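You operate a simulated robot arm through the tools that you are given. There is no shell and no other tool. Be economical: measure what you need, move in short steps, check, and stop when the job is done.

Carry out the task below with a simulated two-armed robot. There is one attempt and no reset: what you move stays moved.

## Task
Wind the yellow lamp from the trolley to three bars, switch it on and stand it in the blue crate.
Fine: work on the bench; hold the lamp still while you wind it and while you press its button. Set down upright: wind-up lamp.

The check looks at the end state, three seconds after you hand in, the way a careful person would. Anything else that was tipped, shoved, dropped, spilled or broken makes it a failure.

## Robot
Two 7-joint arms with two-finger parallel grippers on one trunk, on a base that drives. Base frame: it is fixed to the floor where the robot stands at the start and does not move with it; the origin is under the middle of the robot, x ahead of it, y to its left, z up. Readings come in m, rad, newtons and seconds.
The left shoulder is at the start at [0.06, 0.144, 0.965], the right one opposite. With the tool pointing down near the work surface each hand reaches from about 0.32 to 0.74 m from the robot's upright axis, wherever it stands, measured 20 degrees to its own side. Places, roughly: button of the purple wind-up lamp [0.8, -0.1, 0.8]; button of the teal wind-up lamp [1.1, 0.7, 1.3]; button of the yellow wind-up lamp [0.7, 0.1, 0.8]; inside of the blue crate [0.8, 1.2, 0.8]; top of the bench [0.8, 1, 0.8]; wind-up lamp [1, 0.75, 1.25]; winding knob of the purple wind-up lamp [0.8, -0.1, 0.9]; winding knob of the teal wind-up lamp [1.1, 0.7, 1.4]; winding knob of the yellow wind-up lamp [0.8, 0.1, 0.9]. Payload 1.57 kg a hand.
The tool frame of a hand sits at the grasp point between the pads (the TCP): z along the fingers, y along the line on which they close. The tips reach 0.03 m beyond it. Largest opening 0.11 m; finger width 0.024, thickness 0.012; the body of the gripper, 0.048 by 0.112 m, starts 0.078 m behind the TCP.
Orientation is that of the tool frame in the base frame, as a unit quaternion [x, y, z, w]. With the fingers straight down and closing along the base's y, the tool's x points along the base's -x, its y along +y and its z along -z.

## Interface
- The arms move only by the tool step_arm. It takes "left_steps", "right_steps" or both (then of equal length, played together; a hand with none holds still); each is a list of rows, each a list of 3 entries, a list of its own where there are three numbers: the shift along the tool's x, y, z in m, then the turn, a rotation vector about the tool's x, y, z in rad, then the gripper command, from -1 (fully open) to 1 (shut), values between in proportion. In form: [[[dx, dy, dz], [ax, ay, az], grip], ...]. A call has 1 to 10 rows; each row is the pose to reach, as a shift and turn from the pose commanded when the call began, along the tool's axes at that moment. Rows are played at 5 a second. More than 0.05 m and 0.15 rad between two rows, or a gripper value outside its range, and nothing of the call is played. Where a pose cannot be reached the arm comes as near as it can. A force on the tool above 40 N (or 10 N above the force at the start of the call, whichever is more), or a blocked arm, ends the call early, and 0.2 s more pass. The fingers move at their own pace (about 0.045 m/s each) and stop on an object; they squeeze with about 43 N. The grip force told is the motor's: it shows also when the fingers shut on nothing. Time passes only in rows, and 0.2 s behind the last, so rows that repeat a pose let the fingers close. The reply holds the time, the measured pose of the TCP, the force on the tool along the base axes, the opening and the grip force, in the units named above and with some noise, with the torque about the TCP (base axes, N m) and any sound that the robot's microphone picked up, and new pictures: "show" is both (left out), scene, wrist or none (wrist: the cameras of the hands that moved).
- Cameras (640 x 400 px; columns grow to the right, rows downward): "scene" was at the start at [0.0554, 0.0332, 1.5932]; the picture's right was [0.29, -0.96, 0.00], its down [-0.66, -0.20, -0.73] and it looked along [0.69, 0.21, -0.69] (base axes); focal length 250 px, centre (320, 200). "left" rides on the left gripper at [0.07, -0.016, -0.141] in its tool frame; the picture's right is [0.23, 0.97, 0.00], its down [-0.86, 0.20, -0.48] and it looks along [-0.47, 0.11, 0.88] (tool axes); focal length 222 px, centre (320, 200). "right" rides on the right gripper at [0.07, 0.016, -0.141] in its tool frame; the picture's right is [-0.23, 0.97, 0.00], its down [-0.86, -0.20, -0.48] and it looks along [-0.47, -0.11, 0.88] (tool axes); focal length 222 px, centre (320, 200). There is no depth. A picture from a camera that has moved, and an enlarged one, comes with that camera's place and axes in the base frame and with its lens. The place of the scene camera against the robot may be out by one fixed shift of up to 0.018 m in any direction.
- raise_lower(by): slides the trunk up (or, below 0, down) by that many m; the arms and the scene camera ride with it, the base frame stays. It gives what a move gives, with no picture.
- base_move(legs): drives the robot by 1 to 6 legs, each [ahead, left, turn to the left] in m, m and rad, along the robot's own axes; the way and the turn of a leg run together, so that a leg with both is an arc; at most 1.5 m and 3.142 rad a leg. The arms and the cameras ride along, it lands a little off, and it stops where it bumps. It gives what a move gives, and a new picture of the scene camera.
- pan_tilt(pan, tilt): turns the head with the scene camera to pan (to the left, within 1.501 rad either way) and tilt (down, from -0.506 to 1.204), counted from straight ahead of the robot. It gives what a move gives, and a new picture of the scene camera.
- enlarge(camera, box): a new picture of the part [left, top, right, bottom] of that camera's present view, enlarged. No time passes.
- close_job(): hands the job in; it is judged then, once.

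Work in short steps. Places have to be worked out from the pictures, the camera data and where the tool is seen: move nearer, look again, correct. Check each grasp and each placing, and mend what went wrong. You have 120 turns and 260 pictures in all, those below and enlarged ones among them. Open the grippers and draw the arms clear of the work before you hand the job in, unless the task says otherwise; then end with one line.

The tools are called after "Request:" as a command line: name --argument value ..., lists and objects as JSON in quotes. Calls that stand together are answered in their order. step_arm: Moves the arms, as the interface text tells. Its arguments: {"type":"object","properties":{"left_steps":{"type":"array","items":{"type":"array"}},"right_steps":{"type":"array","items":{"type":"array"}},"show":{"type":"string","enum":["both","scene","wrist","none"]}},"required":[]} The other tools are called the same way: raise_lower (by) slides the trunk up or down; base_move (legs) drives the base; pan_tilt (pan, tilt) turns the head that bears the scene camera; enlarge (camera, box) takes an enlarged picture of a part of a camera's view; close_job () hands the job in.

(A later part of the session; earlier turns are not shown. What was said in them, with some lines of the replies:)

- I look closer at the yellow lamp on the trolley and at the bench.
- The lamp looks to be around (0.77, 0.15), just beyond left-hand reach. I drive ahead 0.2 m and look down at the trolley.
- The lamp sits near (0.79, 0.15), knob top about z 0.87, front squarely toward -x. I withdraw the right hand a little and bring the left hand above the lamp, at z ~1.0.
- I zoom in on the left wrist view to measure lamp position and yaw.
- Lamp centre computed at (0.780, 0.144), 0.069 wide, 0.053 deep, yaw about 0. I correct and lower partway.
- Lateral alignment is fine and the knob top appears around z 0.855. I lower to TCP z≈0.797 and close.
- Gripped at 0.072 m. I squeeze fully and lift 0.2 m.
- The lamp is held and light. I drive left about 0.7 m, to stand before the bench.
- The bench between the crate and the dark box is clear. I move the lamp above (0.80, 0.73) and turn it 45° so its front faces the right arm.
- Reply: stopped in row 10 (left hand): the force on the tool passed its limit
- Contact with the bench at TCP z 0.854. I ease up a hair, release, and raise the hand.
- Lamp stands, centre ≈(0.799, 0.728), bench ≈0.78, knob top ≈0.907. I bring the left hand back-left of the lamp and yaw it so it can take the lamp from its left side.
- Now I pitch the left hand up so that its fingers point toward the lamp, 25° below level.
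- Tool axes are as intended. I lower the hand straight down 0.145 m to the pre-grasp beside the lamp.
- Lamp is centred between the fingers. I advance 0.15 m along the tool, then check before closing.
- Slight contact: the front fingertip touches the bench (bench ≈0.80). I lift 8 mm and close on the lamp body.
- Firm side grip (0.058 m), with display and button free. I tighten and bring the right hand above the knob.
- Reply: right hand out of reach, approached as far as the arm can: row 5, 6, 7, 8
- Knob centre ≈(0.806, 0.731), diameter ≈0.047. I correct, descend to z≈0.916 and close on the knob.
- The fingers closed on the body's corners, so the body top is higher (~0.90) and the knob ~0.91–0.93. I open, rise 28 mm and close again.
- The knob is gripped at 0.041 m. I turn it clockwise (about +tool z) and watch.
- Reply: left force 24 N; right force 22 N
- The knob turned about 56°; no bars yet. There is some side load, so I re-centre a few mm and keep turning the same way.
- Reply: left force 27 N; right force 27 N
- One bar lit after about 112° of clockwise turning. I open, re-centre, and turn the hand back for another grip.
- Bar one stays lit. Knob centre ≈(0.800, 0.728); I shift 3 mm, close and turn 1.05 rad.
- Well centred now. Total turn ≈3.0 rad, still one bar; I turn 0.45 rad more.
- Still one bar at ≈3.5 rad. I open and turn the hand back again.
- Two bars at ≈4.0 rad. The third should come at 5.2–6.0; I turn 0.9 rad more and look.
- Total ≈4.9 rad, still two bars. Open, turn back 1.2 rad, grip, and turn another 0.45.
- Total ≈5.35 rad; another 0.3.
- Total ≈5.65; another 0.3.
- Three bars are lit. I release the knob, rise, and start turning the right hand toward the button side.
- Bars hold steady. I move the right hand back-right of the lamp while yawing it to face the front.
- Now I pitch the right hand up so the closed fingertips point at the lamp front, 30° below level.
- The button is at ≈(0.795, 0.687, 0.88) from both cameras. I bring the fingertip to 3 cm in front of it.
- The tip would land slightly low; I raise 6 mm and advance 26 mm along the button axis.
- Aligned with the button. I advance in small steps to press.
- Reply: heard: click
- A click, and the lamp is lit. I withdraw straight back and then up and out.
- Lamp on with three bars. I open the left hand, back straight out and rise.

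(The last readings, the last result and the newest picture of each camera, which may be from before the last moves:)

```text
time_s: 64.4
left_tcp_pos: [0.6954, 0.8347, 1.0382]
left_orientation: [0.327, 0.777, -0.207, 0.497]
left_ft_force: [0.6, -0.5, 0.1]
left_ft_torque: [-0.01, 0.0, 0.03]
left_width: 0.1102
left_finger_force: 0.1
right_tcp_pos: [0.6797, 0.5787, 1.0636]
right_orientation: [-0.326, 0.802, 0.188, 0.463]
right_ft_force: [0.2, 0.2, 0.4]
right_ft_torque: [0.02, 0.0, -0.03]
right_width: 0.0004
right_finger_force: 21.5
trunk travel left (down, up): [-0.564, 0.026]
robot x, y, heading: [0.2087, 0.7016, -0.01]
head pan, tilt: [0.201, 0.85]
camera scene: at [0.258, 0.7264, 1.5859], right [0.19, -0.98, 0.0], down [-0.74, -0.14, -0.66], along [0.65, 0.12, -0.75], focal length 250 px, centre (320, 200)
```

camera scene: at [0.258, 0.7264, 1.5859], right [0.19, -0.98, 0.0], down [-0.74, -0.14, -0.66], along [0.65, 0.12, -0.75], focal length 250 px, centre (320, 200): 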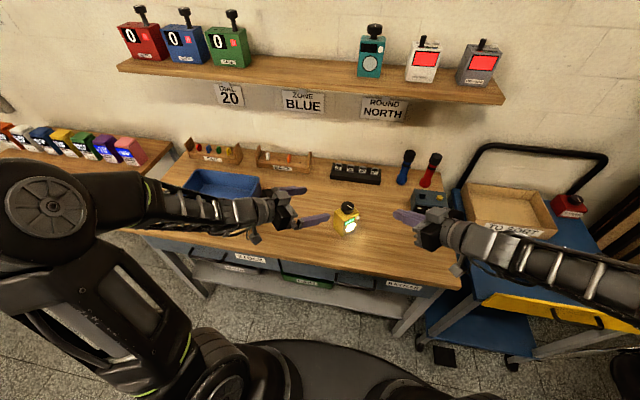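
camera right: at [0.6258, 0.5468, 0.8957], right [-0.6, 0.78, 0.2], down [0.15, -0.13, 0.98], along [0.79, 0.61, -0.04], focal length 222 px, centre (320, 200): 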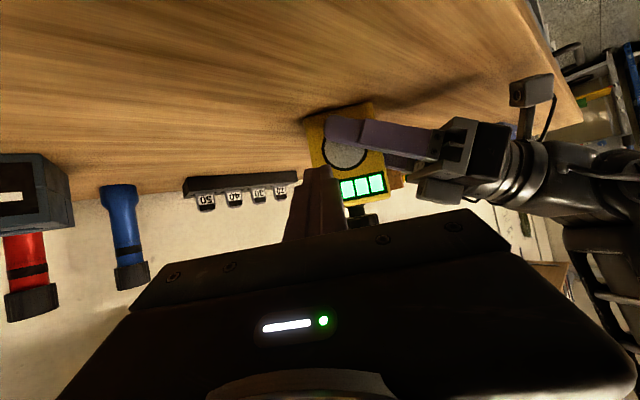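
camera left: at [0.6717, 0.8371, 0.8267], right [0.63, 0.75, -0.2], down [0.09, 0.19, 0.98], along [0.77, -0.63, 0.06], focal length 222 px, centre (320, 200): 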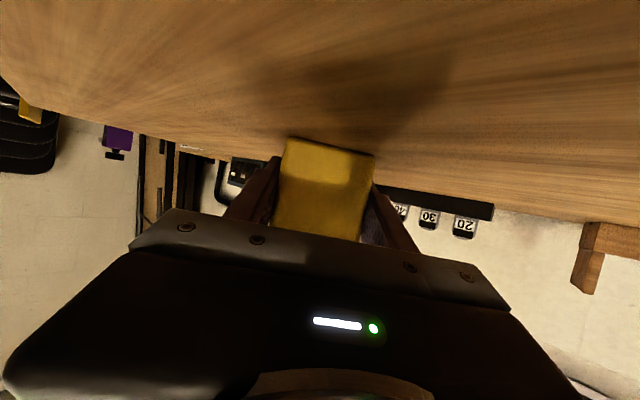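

I pitch both hands back to pointing down, drawing the right one away.

Request:
step_arm --left_steps '[[[0, 0, 0], [0, 0.142, 0], -1], [[0, 0, 0], [0, 0.283, 0], -1], [[0, 0, 0], [0, 0.425, 0], -1], [[0, 0, 0], [0, 0.567, 0], -1], [[0, 0, 0], [0, 0.709, 0], -1], [[0, 0, 0], [0, 0.85, 0], -1], [[0, 0, 0], [0, 0.992, 0], -1], [[0, 0, 0], [0, 1.134, 0], -1]]' --right_steps '[[[0.003, -0.002, -0.017], [0, 0.131, 0], 0], [[0.005, -0.004, -0.034], [0, 0.262, 0], -0.5], [[0.008, -0.006, -0.05], [0, 0.393, 0], -1], [[0.01, -0.008, -0.067], [0, 0.524, 0], -1], [[0.013, -0.01, -0.084], [0, 0.654, 0], -1], [[0.015, -0.012, -0.101], [0, 0.785, 0], -1], [[0.018, -0.014, -0.118], [0, 0.916, 0], -1], [[0.02, -0.016, -0.135], [0, 1.047, 0], -1]]' --show "scene"

```text
time_s: 66.2
left_tcp_pos: [0.6959, 0.8326, 1.037]
left_orientation: [0.387, 0.922, 0.001, 0.002]
left_ft_force: [-0.1, -0.1, 0.1]
left_ft_torque: [0.01, 0.04, -0.01]
left_width: 0.11
left_finger_force: 0.1
right_tcp_pos: [0.6023, 0.4771, 1.113]
right_orientation: [-0.376, 0.927, -0.001, -0.002]
right_ft_force: [-0.6, -0.1, -1.0]
right_ft_torque: [0.01, -0.01, 0.03]
right_width: 0.11
right_finger_force: 0.0
trunk travel left (down, up): [-0.564, 0.026]
robot x, y, heading: [0.2097, 0.7026, -0.011]
head pan, tilt: [0.201, 0.85]
camera scene: at [0.2604, 0.7258, 1.5858], right [0.19, -0.98, 0.0], down [-0.74, -0.14, -0.66], along [0.65, 0.12, -0.75], focal length 250 px, centre (320, 200)
```

scene: 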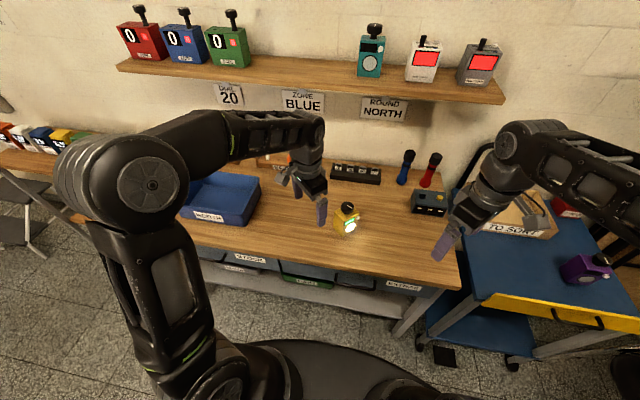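

Now I yaw the left hand to the lamp's width direction and bring it above the lamp.

Request:
step_arm --left_steps '[[[-0.01, 0, 0], [0, 0, -0.15], -1], [[-0.025, 0, 0], [0, 0, -0.3], -1], [[-0.04, 0, 0], [0, 0, -0.45], -1], [[-0.055, 0, 0], [0, 0, -0.6], -1], [[-0.07, 0, 0], [0, 0, -0.75], -1], [[-0.085, 0, 0], [0, 0, -0.9], -1], [[-0.1, 0, 0], [0, 0, -1.05], -1], [[-0.115, 0, 0], [0, 0, -1.2], -1], [[-0.132, 0, 0], [0, 0, -1.35], -1], [[-0.148, 0, 0], [0, 0, -1.5], -1]]' --show "wrist"

Request:
enlarge --camera "left" --box '[256, 90, 384, 170]'

```text
time_s: 68.4
left_tcp_pos: [0.7999, 0.7264, 1.0378]
left_orientation: [-0.347, 0.938, -0.002, 0.002]
left_ft_force: [-0.2, 0.2, -0.2]
left_ft_torque: [-0.02, -0.02, -0.01]
left_width: 0.1101
left_finger_force: 0.2
right_tcp_pos: [0.6013, 0.478, 1.1143]
right_orientation: [-0.375, 0.927, 0.0, 0.0]
right_ft_force: [-0.6, 0.6, -0.1]
right_ft_torque: [0.0, 0.0, 0.0]
right_width: 0.11
right_finger_force: 0.1
trunk travel left (down, up): [-0.564, 0.026]
robot x, y, heading: [0.2066, 0.7007, -0.016]
head pan, tilt: [0.201, 0.85]
camera left: at [0.757, 0.669, 1.1791], right [-0.81, 0.59, -0.01], down [0.52, 0.71, 0.48], along [0.29, 0.38, -0.88], focal length 222 px, centre (320, 200)
```

left: 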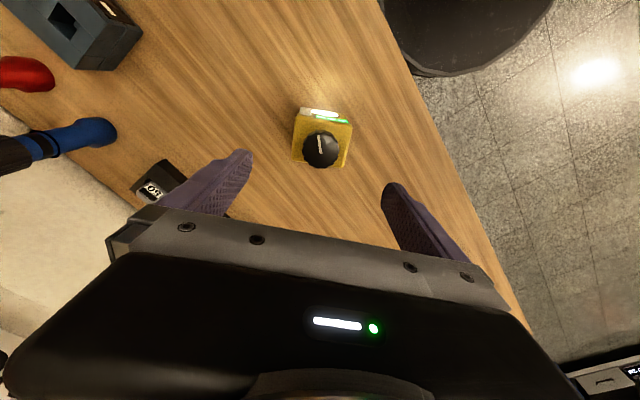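

```text
5.00 times, centred on (320, 130) of left
camera zoom: at [0.757, 0.669, 1.1791], right [-0.81, 0.59, -0.01], down [0.52, 0.71, 0.48], along [0.29, 0.38, -0.88], focal length 1111 px, centre (320, 550)
```

zoom: 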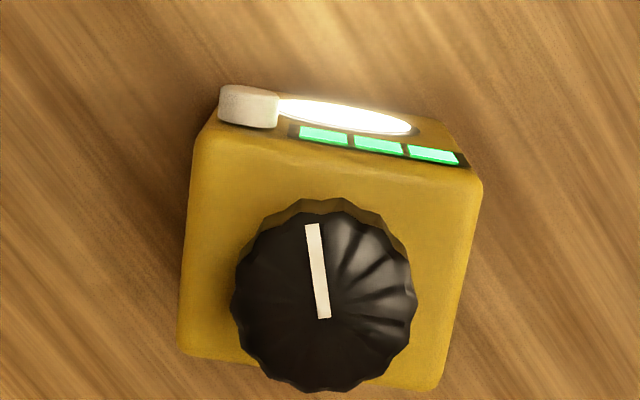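

Lamp centre (0.800, 0.726), yaw 44.5°: aligned. I rotate the last 4°, lower to z≈0.86, and grip.

Request:
step_arm --left_steps '[[[0, -0.001, 0.02], [0, 0, -0.068], -1], [[0, -0.001, 0.06], [0, 0, -0.068], -1], [[0, -0.001, 0.1], [0, 0, -0.068], -1], [[0, -0.001, 0.14], [0, 0, -0.068], -1], [[0, -0.001, 0.176], [0, 0, -0.068], -1], [[0, -0.001, 0.176], [0, 0, -0.068], -0.3], [[0, -0.001, 0.176], [0, 0, -0.068], 0.2], [[0, -0.001, 0.176], [0, 0, -0.068], 0.6], [[0, -0.001, 0.176], [0, 0, -0.068], 1], [[0, -0.001, 0.176], [0, 0, -0.068], 1]]' --show "wrist"

Request:
pan_tilt --pan 0.7 --tilt 0.75

```text
time_s: 70.6
left_tcp_pos: [0.8007, 0.7264, 0.8618]
left_orientation: [-0.378, 0.926, -0.002, 0.001]
left_ft_force: [0.0, 0.1, 0.1]
left_ft_torque: [0.01, 0.04, -0.01]
left_width: 0.0719
left_finger_force: 37.5
right_tcp_pos: [0.6015, 0.4774, 1.1148]
right_orientation: [-0.376, 0.927, 0.0, 0.0]
right_ft_force: [-0.6, 0.3, 0.6]
right_ft_torque: [0.01, -0.02, -0.01]
right_width: 0.1102
right_finger_force: 0.0
trunk travel left (down, up): [-0.564, 0.026]
robot x, y, heading: [0.2031, 0.7031, -0.013]
head pan, tilt: [0.201, 0.85]
camera left: at [0.7618, 0.6663, 1.0032], right [-0.84, 0.54, -0.01], down [0.47, 0.74, 0.48], along [0.26, 0.4, -0.88], focal length 222 px, centre (320, 200)
```

left: 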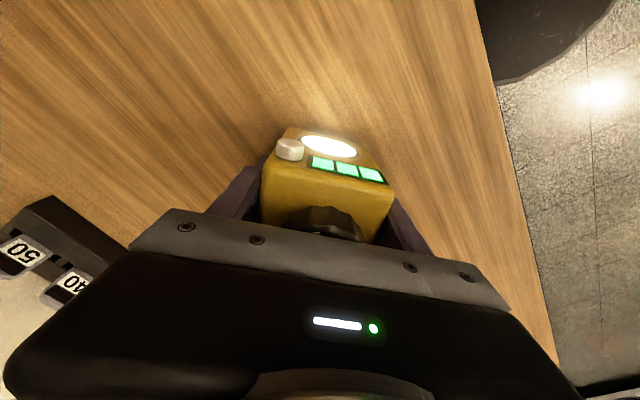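

```text
time_s: 71.5
left_tcp_pos: [0.8004, 0.7261, 0.8613]
left_orientation: [-0.378, 0.926, -0.002, 0.002]
left_ft_force: [0.2, 0.0, 0.4]
left_ft_torque: [0.01, -0.03, -0.02]
left_width: 0.0717
left_finger_force: 42.8
right_tcp_pos: [0.6009, 0.478, 1.1146]
right_orientation: [-0.376, 0.927, -0.001, 0.0]
right_ft_force: [-1.2, 0.1, 0.8]
right_ft_torque: [0.01, -0.01, 0.0]
right_width: 0.1098
right_finger_force: 0.1
trunk travel left (down, up): [-0.564, 0.026]
robot x, y, heading: [0.2099, 0.7024, -0.011]
head pan, tilt: [0.7, 0.75]
camera scene: at [0.2467, 0.764, 1.5939], right [0.63, -0.77, 0.0], down [-0.53, -0.43, -0.73], along [0.56, 0.46, -0.68], focal length 250 px, centre (320, 200)
```

scene: 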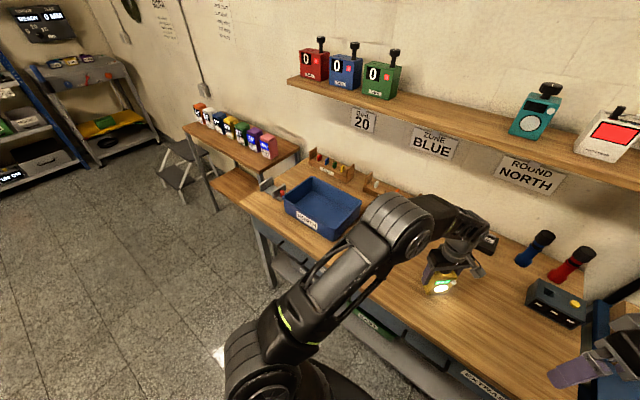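

Grip is firm (0.072 m). I lift and retract the lamp over the bench front, ready to drive left toward the crate.

Request:
step_arm --left_steps '[[[0, 0, -0.03], [0, 0, 0], 1], [[0, 0, -0.07], [0, 0, 0], 1], [[0, 0, -0.11], [0, 0, 0], 1], [[0, 0, -0.16], [0, 0, 0], 1], [[0.03, 0.03, -0.18], [0, 0, 0], 1], [[0.06, 0.06, -0.18], [0, 0, 0], 1], [[0.09, 0.09, -0.18], [0, 0, 0], 1], [[0.107, 0.105, -0.18], [0, 0, 0], 1]]' --show "wrist"

Request:
base_move --legs '[[0, 0.45, 0]]'

```text
time_s: 73.3
left_tcp_pos: [0.65, 0.7279, 1.042]
left_orientation: [-0.378, 0.926, -0.002, 0.003]
left_ft_force: [-0.1, 0.3, -1.3]
left_ft_torque: [0.01, 0.01, -0.05]
left_width: 0.072
left_finger_force: 42.6
right_tcp_pos: [0.6028, 0.4774, 1.1155]
right_orientation: [-0.375, 0.927, 0.0, 0.0]
right_ft_force: [0.2, 0.5, 0.0]
right_ft_torque: [0.01, 0.01, -0.04]
right_width: 0.1101
right_finger_force: 0.1
trunk travel left (down, up): [-0.564, 0.026]
robot x, y, heading: [0.2046, 0.7049, -0.015]
head pan, tilt: [0.7, 0.75]
camera left: at [0.611, 0.6667, 1.1822], right [-0.84, 0.54, -0.01], down [0.47, 0.74, 0.48], along [0.26, 0.4, -0.88], focal length 222 px, centre (320, 200)
```

left: 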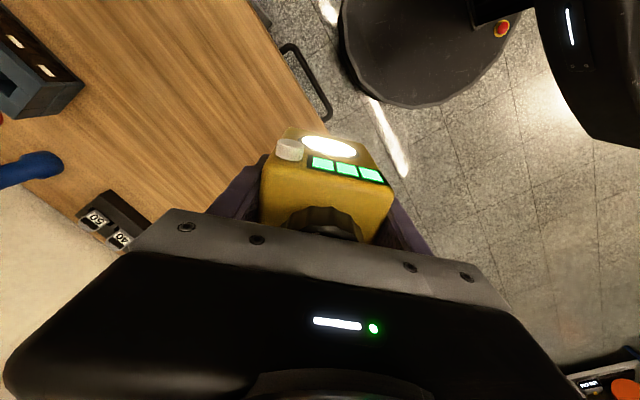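

```text
time_s: 76.0
left_tcp_pos: [0.657, 1.177, 1.0406]
left_orientation: [-0.376, 0.927, -0.002, 0.002]
left_ft_force: [0.1, -0.1, -1.4]
left_ft_torque: [-0.02, -0.01, -0.01]
left_width: 0.0717
left_finger_force: 42.7
right_tcp_pos: [0.6069, 0.9267, 1.1139]
right_orientation: [-0.374, 0.928, 0.0, 0.0]
right_ft_force: [0.6, 0.0, 0.7]
right_ft_torque: [-0.03, 0.03, 0.02]
right_width: 0.11
right_finger_force: 0.1
trunk travel left (down, up): [-0.564, 0.026]
robot x, y, heading: [0.2114, 1.1539, -0.019]
head pan, tilt: [0.7, 0.75]
camera scene: at [0.2531, 1.2155, 1.5939], right [0.63, -0.78, 0.0], down [-0.53, -0.43, -0.73], along [0.57, 0.46, -0.68], focal length 250 px, centre (320, 200)
```

scene: 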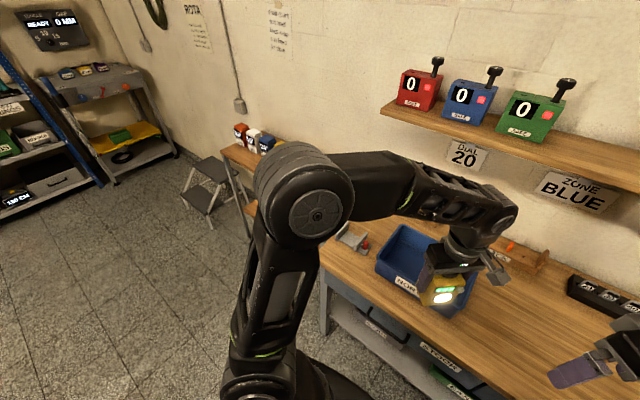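

I look straight ahead to measure the crate.

Request:
pan_tilt --pan 0.0 --tilt 0.85

Request:
enlarge --camera "scene" --box '[240, 130, 400, 230]'

```text
time_s: 77.1
left_tcp_pos: [0.6556, 1.1749, 1.0416]
left_orientation: [-0.376, 0.927, -0.002, 0.003]
left_ft_force: [-0.5, 0.2, -1.7]
left_ft_torque: [0.01, 0.0, 0.02]
left_width: 0.0719
left_finger_force: 42.9
right_tcp_pos: [0.6069, 0.9266, 1.1146]
right_orientation: [-0.373, 0.928, 0.0, 0.0]
right_ft_force: [-0.7, 0.2, -0.4]
right_ft_torque: [-0.03, 0.0, 0.0]
right_width: 0.1099
right_finger_force: 0.2
trunk travel left (down, up): [-0.564, 0.026]
robot x, y, heading: [0.2141, 1.1548, -0.017]
head pan, tilt: [0.0, 0.85]
camera scene: at [0.267, 1.161, 1.5859], right [-0.02, -1.0, 0.0], down [-0.75, 0.01, -0.66], along [0.66, -0.01, -0.75], focal length 250 px, centre (320, 200)
```

scene: 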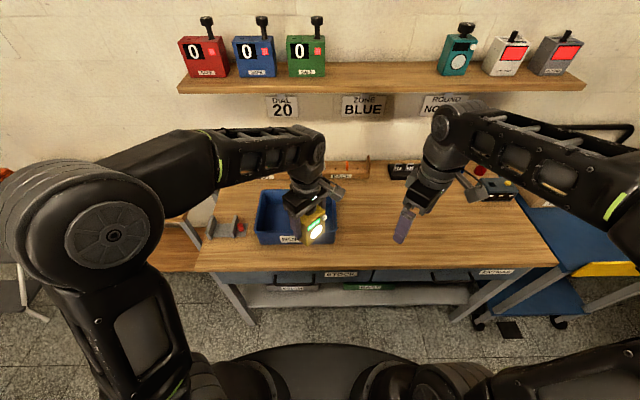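

```text
4.00 times, centred on (320, 180) of scene
camera zoom: at [0.267, 1.161, 1.5859], right [-0.02, -1.0, 0.0], down [-0.75, 0.01, -0.66], along [0.66, -0.01, -0.75], focal length 1002 px, centre (320, 280)
```

zoom: 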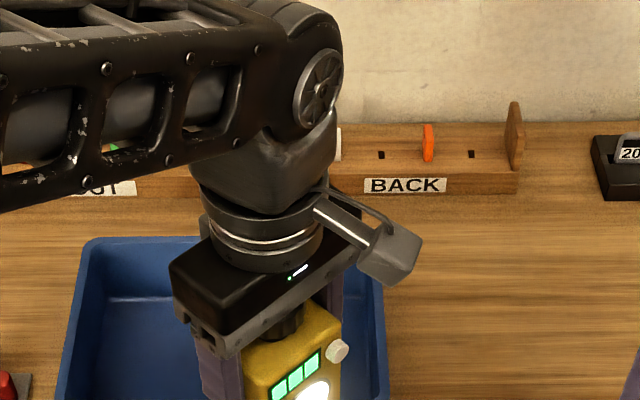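

Request:
enlarge --camera "scene" --box '[240, 180, 352, 250]'

```text
5.71 times, centred on (296, 215) of scene
camera zoom: at [0.267, 1.161, 1.5859], right [-0.02, -1.0, 0.0], down [-0.75, 0.01, -0.66], along [0.66, -0.01, -0.75], focal length 1432 px, centre (457, 114)
```

zoom: 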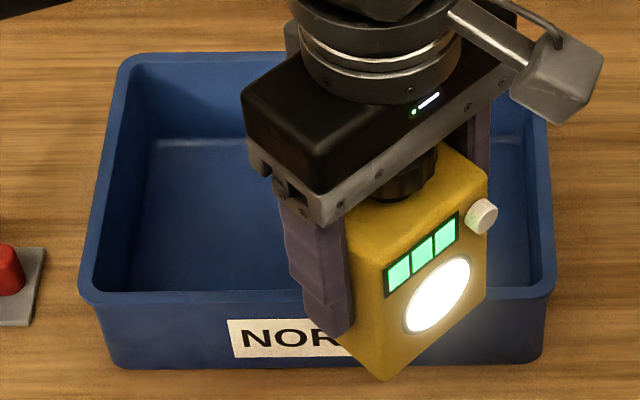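

Crate measured: rim x 0.725–0.92, y 1.10–1.36, rim z ≈0.885. I move the lamp above its centre (0.823, 1.231) and turn it square to the crate.

Request:
step_arm --left_steps '[[[-0.026, -0.013, 0], [0, 0, 0.13], 1], [[-0.053, -0.025, 0], [0, 0, 0.26], 1], [[-0.08, -0.038, 0], [0, 0, 0.39], 1], [[-0.106, -0.051, 0], [0, 0, 0.52], 1], [[-0.133, -0.063, 0], [0, 0, 0.65], 1], [[-0.159, -0.076, 0], [0, 0, 0.77], 1], [[-0.159, -0.076, 0], [0, 0, 0.77], 1]]'

Request:
enlarge --camera "scene" --box '[240, 170, 352, 240]'

```text
time_s: 78.7
left_tcp_pos: [0.8244, 1.2316, 1.0413]
left_orientation: [0.002, 1.0, -0.001, 0.003]
left_ft_force: [-0.5, -0.3, -0.9]
left_ft_torque: [-0.01, 0.02, 0.0]
left_width: 0.0716
left_finger_force: 42.6
right_tcp_pos: [0.6062, 0.9266, 1.1147]
right_orientation: [-0.373, 0.928, 0.0, 0.001]
right_ft_force: [0.0, 0.6, 0.3]
right_ft_torque: [-0.02, 0.0, 0.01]
right_width: 0.1101
right_finger_force: 0.1
trunk travel left (down, up): [-0.564, 0.026]
robot x, y, heading: [0.2138, 1.1521, -0.017]
head pan, tilt: [0.0, 0.85]
camera scene: at [0.2665, 1.1609, 1.5859], right [-0.02, -1.0, 0.0], down [-0.75, 0.01, -0.66], along [0.66, -0.01, -0.75], focal length 250 px, centre (320, 200)
camera left: at [0.7538, 1.2153, 1.1827], right [-0.22, 0.97, 0.0], down [0.85, 0.2, 0.48], along [0.47, 0.11, -0.88], focal length 222 px, centre (320, 200)
```

scene: 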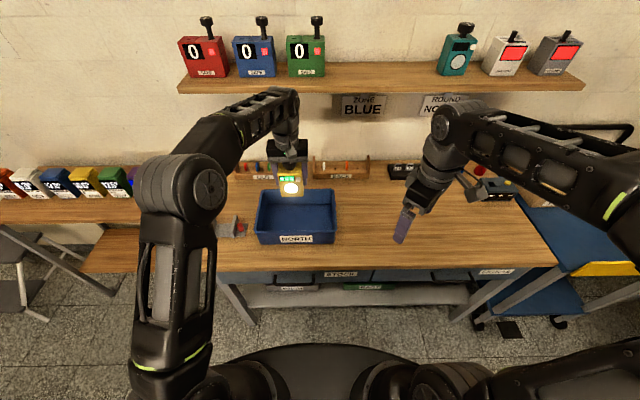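
left: 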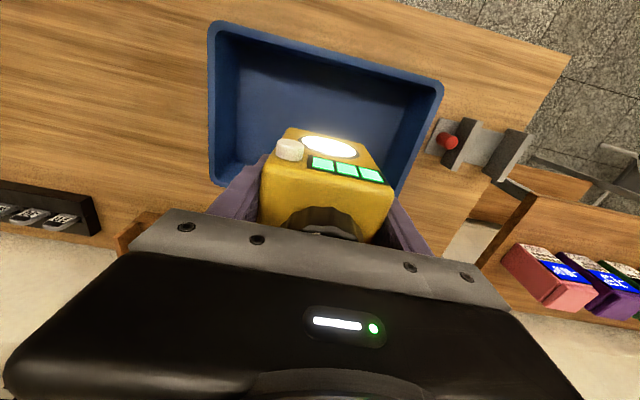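

```text
5.71 times, centred on (296, 205) of scene
camera zoom: at [0.2665, 1.1609, 1.5859], right [-0.02, -1.0, 0.0], down [-0.75, 0.01, -0.66], along [0.66, -0.01, -0.75], focal length 1432 px, centre (457, 171)
```

zoom: 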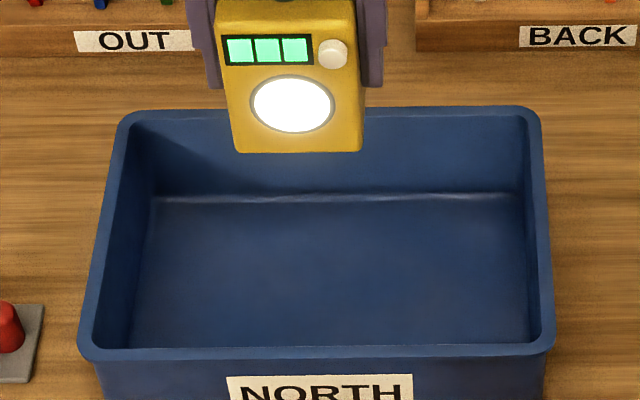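

Wrist view confirms the crate centre ≈(0.827, 1.227). I lower the lamp, slowly at the end.

Request:
step_arm --left_steps '[[[-0.002, -0.003, 0.04], [0, 0, 0], 1], [[-0.002, -0.003, 0.08], [0, 0, 0], 1], [[-0.002, -0.003, 0.12], [0, 0, 0], 1], [[-0.002, -0.003, 0.15], [0, 0, 0], 1], [[-0.002, -0.003, 0.165], [0, 0, 0], 1], [[-0.002, -0.003, 0.168], [0, 0, 0], 1], [[-0.002, -0.003, 0.171], [0, 0, 0], 1]]'

```text
time_s: 80.3
left_tcp_pos: [0.8257, 1.2274, 0.87]
left_orientation: [0.0, 1.0, -0.001, 0.003]
left_ft_force: [-0.4, 0.2, -1.0]
left_ft_torque: [0.02, -0.04, 0.02]
left_width: 0.0718
left_finger_force: 42.9
right_tcp_pos: [0.6074, 0.9262, 1.1136]
right_orientation: [-0.373, 0.928, 0.0, 0.0]
right_ft_force: [0.0, -0.2, -0.5]
right_ft_torque: [0.01, -0.02, 0.01]
right_width: 0.11
right_finger_force: 0.1
trunk travel left (down, up): [-0.564, 0.026]
robot x, y, heading: [0.2123, 1.1557, -0.016]
head pan, tilt: [0.0, 0.85]
camera scene: at [0.2672, 1.161, 1.5859], right [-0.02, -1.0, 0.0], down [-0.75, 0.01, -0.66], along [0.66, -0.01, -0.75], focal length 250 px, centre (320, 200)
camera left: at [0.7568, 1.212, 1.0111], right [-0.23, 0.97, 0.0], down [0.85, 0.2, 0.48], along [0.47, 0.11, -0.88], focal length 222 px, centre (320, 200)
```

scene: 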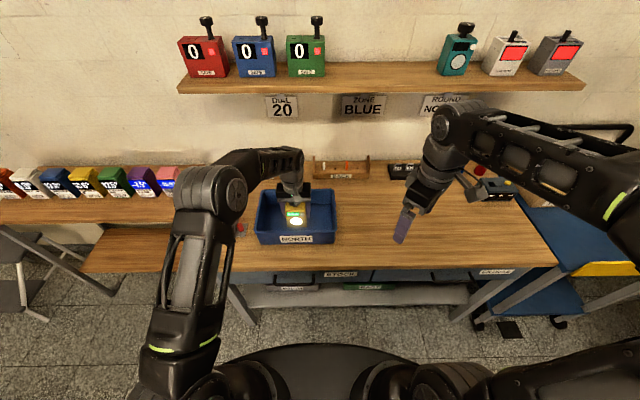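
left: 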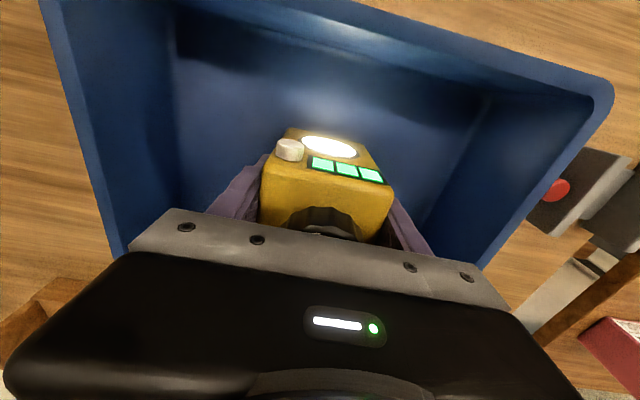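

No contact yet; I creep down in 2 mm steps.

Request:
step_arm --left_steps '[[[0, 0, 0.0015], [0, 0, 0], 1], [[0, 0, 0.003], [0, 0, 0], 1], [[0, 0, 0.0045], [0, 0, 0], 1]]' --show "none"

```text
time_s: 81.1
left_tcp_pos: [0.8262, 1.2272, 0.8656]
left_orientation: [0.001, 1.0, -0.001, 0.003]
left_ft_force: [0.3, 0.4, -1.2]
left_ft_torque: [-0.02, 0.02, -0.01]
left_width: 0.0716
left_finger_force: 42.9
right_tcp_pos: [0.6063, 0.9264, 1.1152]
right_orientation: [-0.373, 0.928, -0.001, 0.0]
right_ft_force: [-1.0, -0.7, 0.6]
right_ft_torque: [-0.01, 0.0, 0.04]
right_width: 0.11
right_finger_force: 0.1
trunk travel left (down, up): [-0.564, 0.026]
robot x, y, heading: [0.2088, 1.154, -0.016]
head pan, tilt: [0.0, 0.85]
```

Request:
step_arm --left_steps '[[[0, 0, 0.001], [0, 0, 0], 1], [[0, 0, 0.002], [0, 0, 0], 1], [[0, 0, 0.003], [0, 0, 0], 1]]' --show "none"

```text
time_s: 81.9
left_tcp_pos: [0.826, 1.2275, 0.865]
left_orientation: [0.0, 1.0, -0.001, 0.004]
left_ft_force: [-2.0, 2.7, 19.4]
left_ft_torque: [0.46, 0.62, -0.04]
left_width: 0.0718
left_finger_force: 43.5
right_tcp_pos: [0.6061, 0.9266, 1.1147]
right_orientation: [-0.374, 0.927, -0.001, 0.0]
right_ft_force: [0.2, -0.6, -0.6]
right_ft_torque: [-0.03, 0.01, 0.02]
right_width: 0.11
right_finger_force: 0.1
trunk travel left (down, up): [-0.564, 0.026]
robot x, y, heading: [0.2141, 1.1539, -0.021]
head pan, tilt: [0.0, 0.85]
```

The lamp touches the crate floor. I ease up 2 mm, open gradually, and rise straight up.

Request:
step_arm --left_steps '[[[0, 0, -0.002], [0, 0, 0], 1], [[0, 0, -0.002], [0, 0, 0], 0.2], [[0, 0, -0.002], [0, 0, 0], -0.3], [[0, 0, -0.002], [0, 0, 0], -0.9], [[0, 0, -0.002], [0, 0, 0], -0.9], [[0, 0, -0.03], [0, 0, 0], -0.9], [[0, 0, -0.07], [0, 0, 0], -0.9], [[0, 0, -0.12], [0, 0, 0], -0.9], [[0, 0, -0.17], [0, 0, 0], -1]]'

Request:
enlarge --camera "scene" --box '[240, 170, 352, 240]'

```text
time_s: 83.9
left_tcp_pos: [0.8249, 1.2264, 1.0337]
left_orientation: [0.001, 1.0, -0.001, 0.003]
left_ft_force: [-0.7, 0.8, 0.2]
left_ft_torque: [0.0, 0.02, -0.02]
left_width: 0.11
left_finger_force: 0.1
right_tcp_pos: [0.6059, 0.9266, 1.1158]
right_orientation: [-0.373, 0.928, 0.0, 0.0]
right_ft_force: [0.0, -0.9, -0.1]
right_ft_torque: [0.0, -0.02, 0.01]
right_width: 0.1098
right_finger_force: 0.1
trunk travel left (down, up): [-0.564, 0.026]
robot x, y, heading: [0.2114, 1.153, -0.02]
head pan, tilt: [0.0, 0.85]
camera scene: at [0.2665, 1.1608, 1.5859], right [-0.02, -1.0, 0.0], down [-0.75, 0.01, -0.66], along [0.66, -0.01, -0.75], focal length 250 px, centre (320, 200)
camera left: at [0.755, 1.2113, 1.1753], right [-0.23, 0.97, 0.0], down [0.85, 0.2, 0.48], along [0.47, 0.11, -0.88], focal length 222 px, centre (320, 200)
```

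scene: 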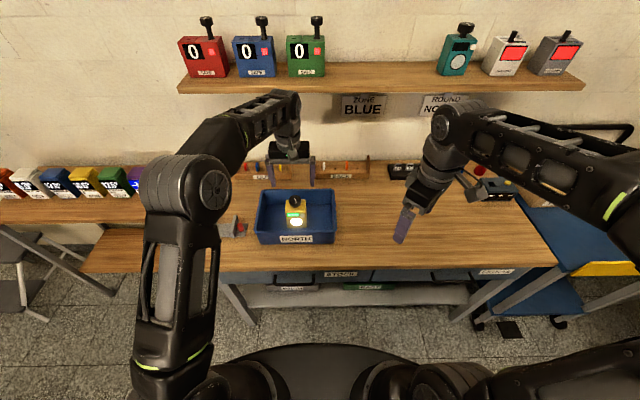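
left: 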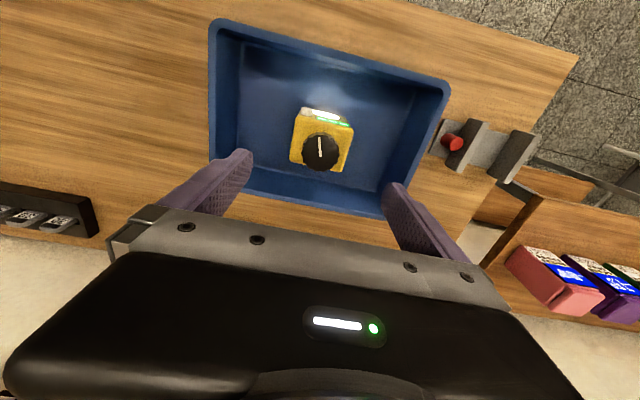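

```text
5.71 times, centred on (296, 205) of scene
camera zoom: at [0.2665, 1.1608, 1.5859], right [-0.02, -1.0, 0.0], down [-0.75, 0.01, -0.66], along [0.66, -0.01, -0.75], focal length 1432 px, centre (457, 171)
```

zoom: 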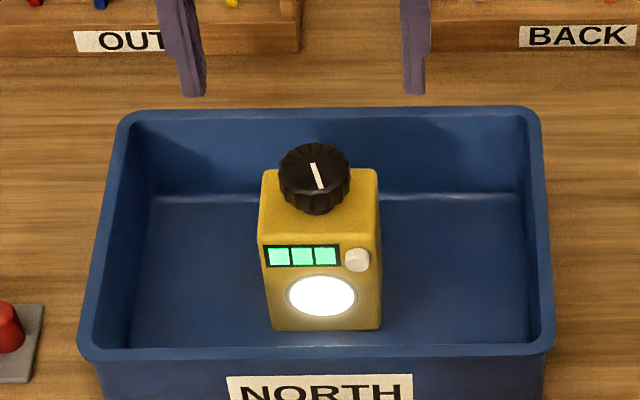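

The lamp stands upright in the crate, on, with three bars. I draw the left hand back clear of the bench, then back the robot off slightly.

Request:
step_arm --left_steps '[[[0.04, 0, -0.03], [0, 0, 0], -1], [[0.09, 0, -0.05], [0, 0, 0], -1], [[0.14, 0, -0.05], [0, 0, 0], -1], [[0.19, 0, -0.05], [0, 0, 0], -1], [[0.24, 0, -0.05], [0, 0, 0], -1]]' --show "none"

Request:
base_move --legs '[[-0.2, 0, 0]]'

Request:
enlarge --camera "scene" --box '[220, 80, 400, 200]'

```text
refused: row 2 steps farther than a row can; nothing moved
```

```text
time_s: 85.5
left_tcp_pos: [0.6253, 1.2315, 1.0337]
left_orientation: [-0.001, 1.0, -0.001, 0.004]
left_ft_force: [-0.3, -0.4, 0.5]
left_ft_torque: [0.06, -0.04, -0.01]
left_width: 0.11
left_finger_force: 0.0
right_tcp_pos: [0.4057, 0.9299, 1.1146]
right_orientation: [-0.374, 0.927, 0.0, 0.0]
right_ft_force: [-1.4, 0.0, 0.5]
right_ft_torque: [0.01, -0.05, -0.02]
right_width: 0.1099
right_finger_force: 0.0
trunk travel left (down, up): [-0.564, 0.026]
robot x, y, heading: [0.016, 1.1571, -0.019]
head pan, tilt: [0.0, 0.85]
camera scene: at [0.0652, 1.1643, 1.586], right [-0.02, -1.0, 0.0], down [-0.75, 0.01, -0.66], along [0.66, -0.01, -0.75], focal length 250 px, centre (320, 200)
```

scene: 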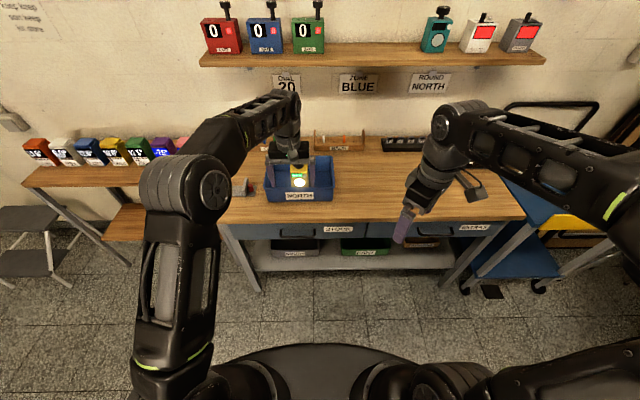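

```text
3.33 times, centred on (310, 140) of scene
camera zoom: at [0.0652, 1.1643, 1.586], right [-0.02, -1.0, 0.0], down [-0.75, 0.01, -0.66], along [0.66, -0.01, -0.75], focal length 835 px, centre (353, 400)
```

zoom: 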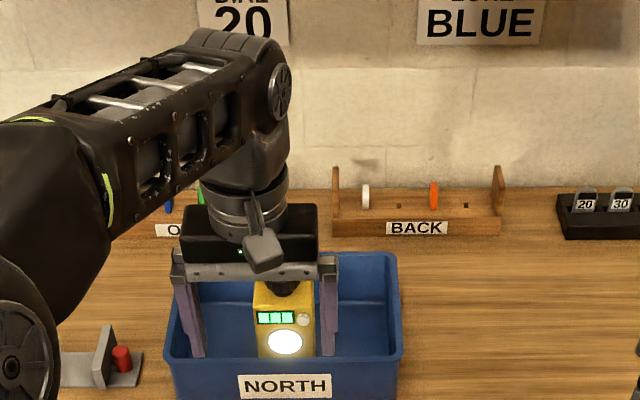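

The arm step was refused, but backing the base off cleared both hands (left at x 0.63, in front of the bench). The lamp stands upright in the crate, lit, with three bars and nothing disturbed, so I hand in.

Request:
close_job

```text
The job is handed in.
```

The yellow lamp is wound to three bars, switched on and standing upright in the blue crate. Both hands are open and clear of the work, and the job is handed in.
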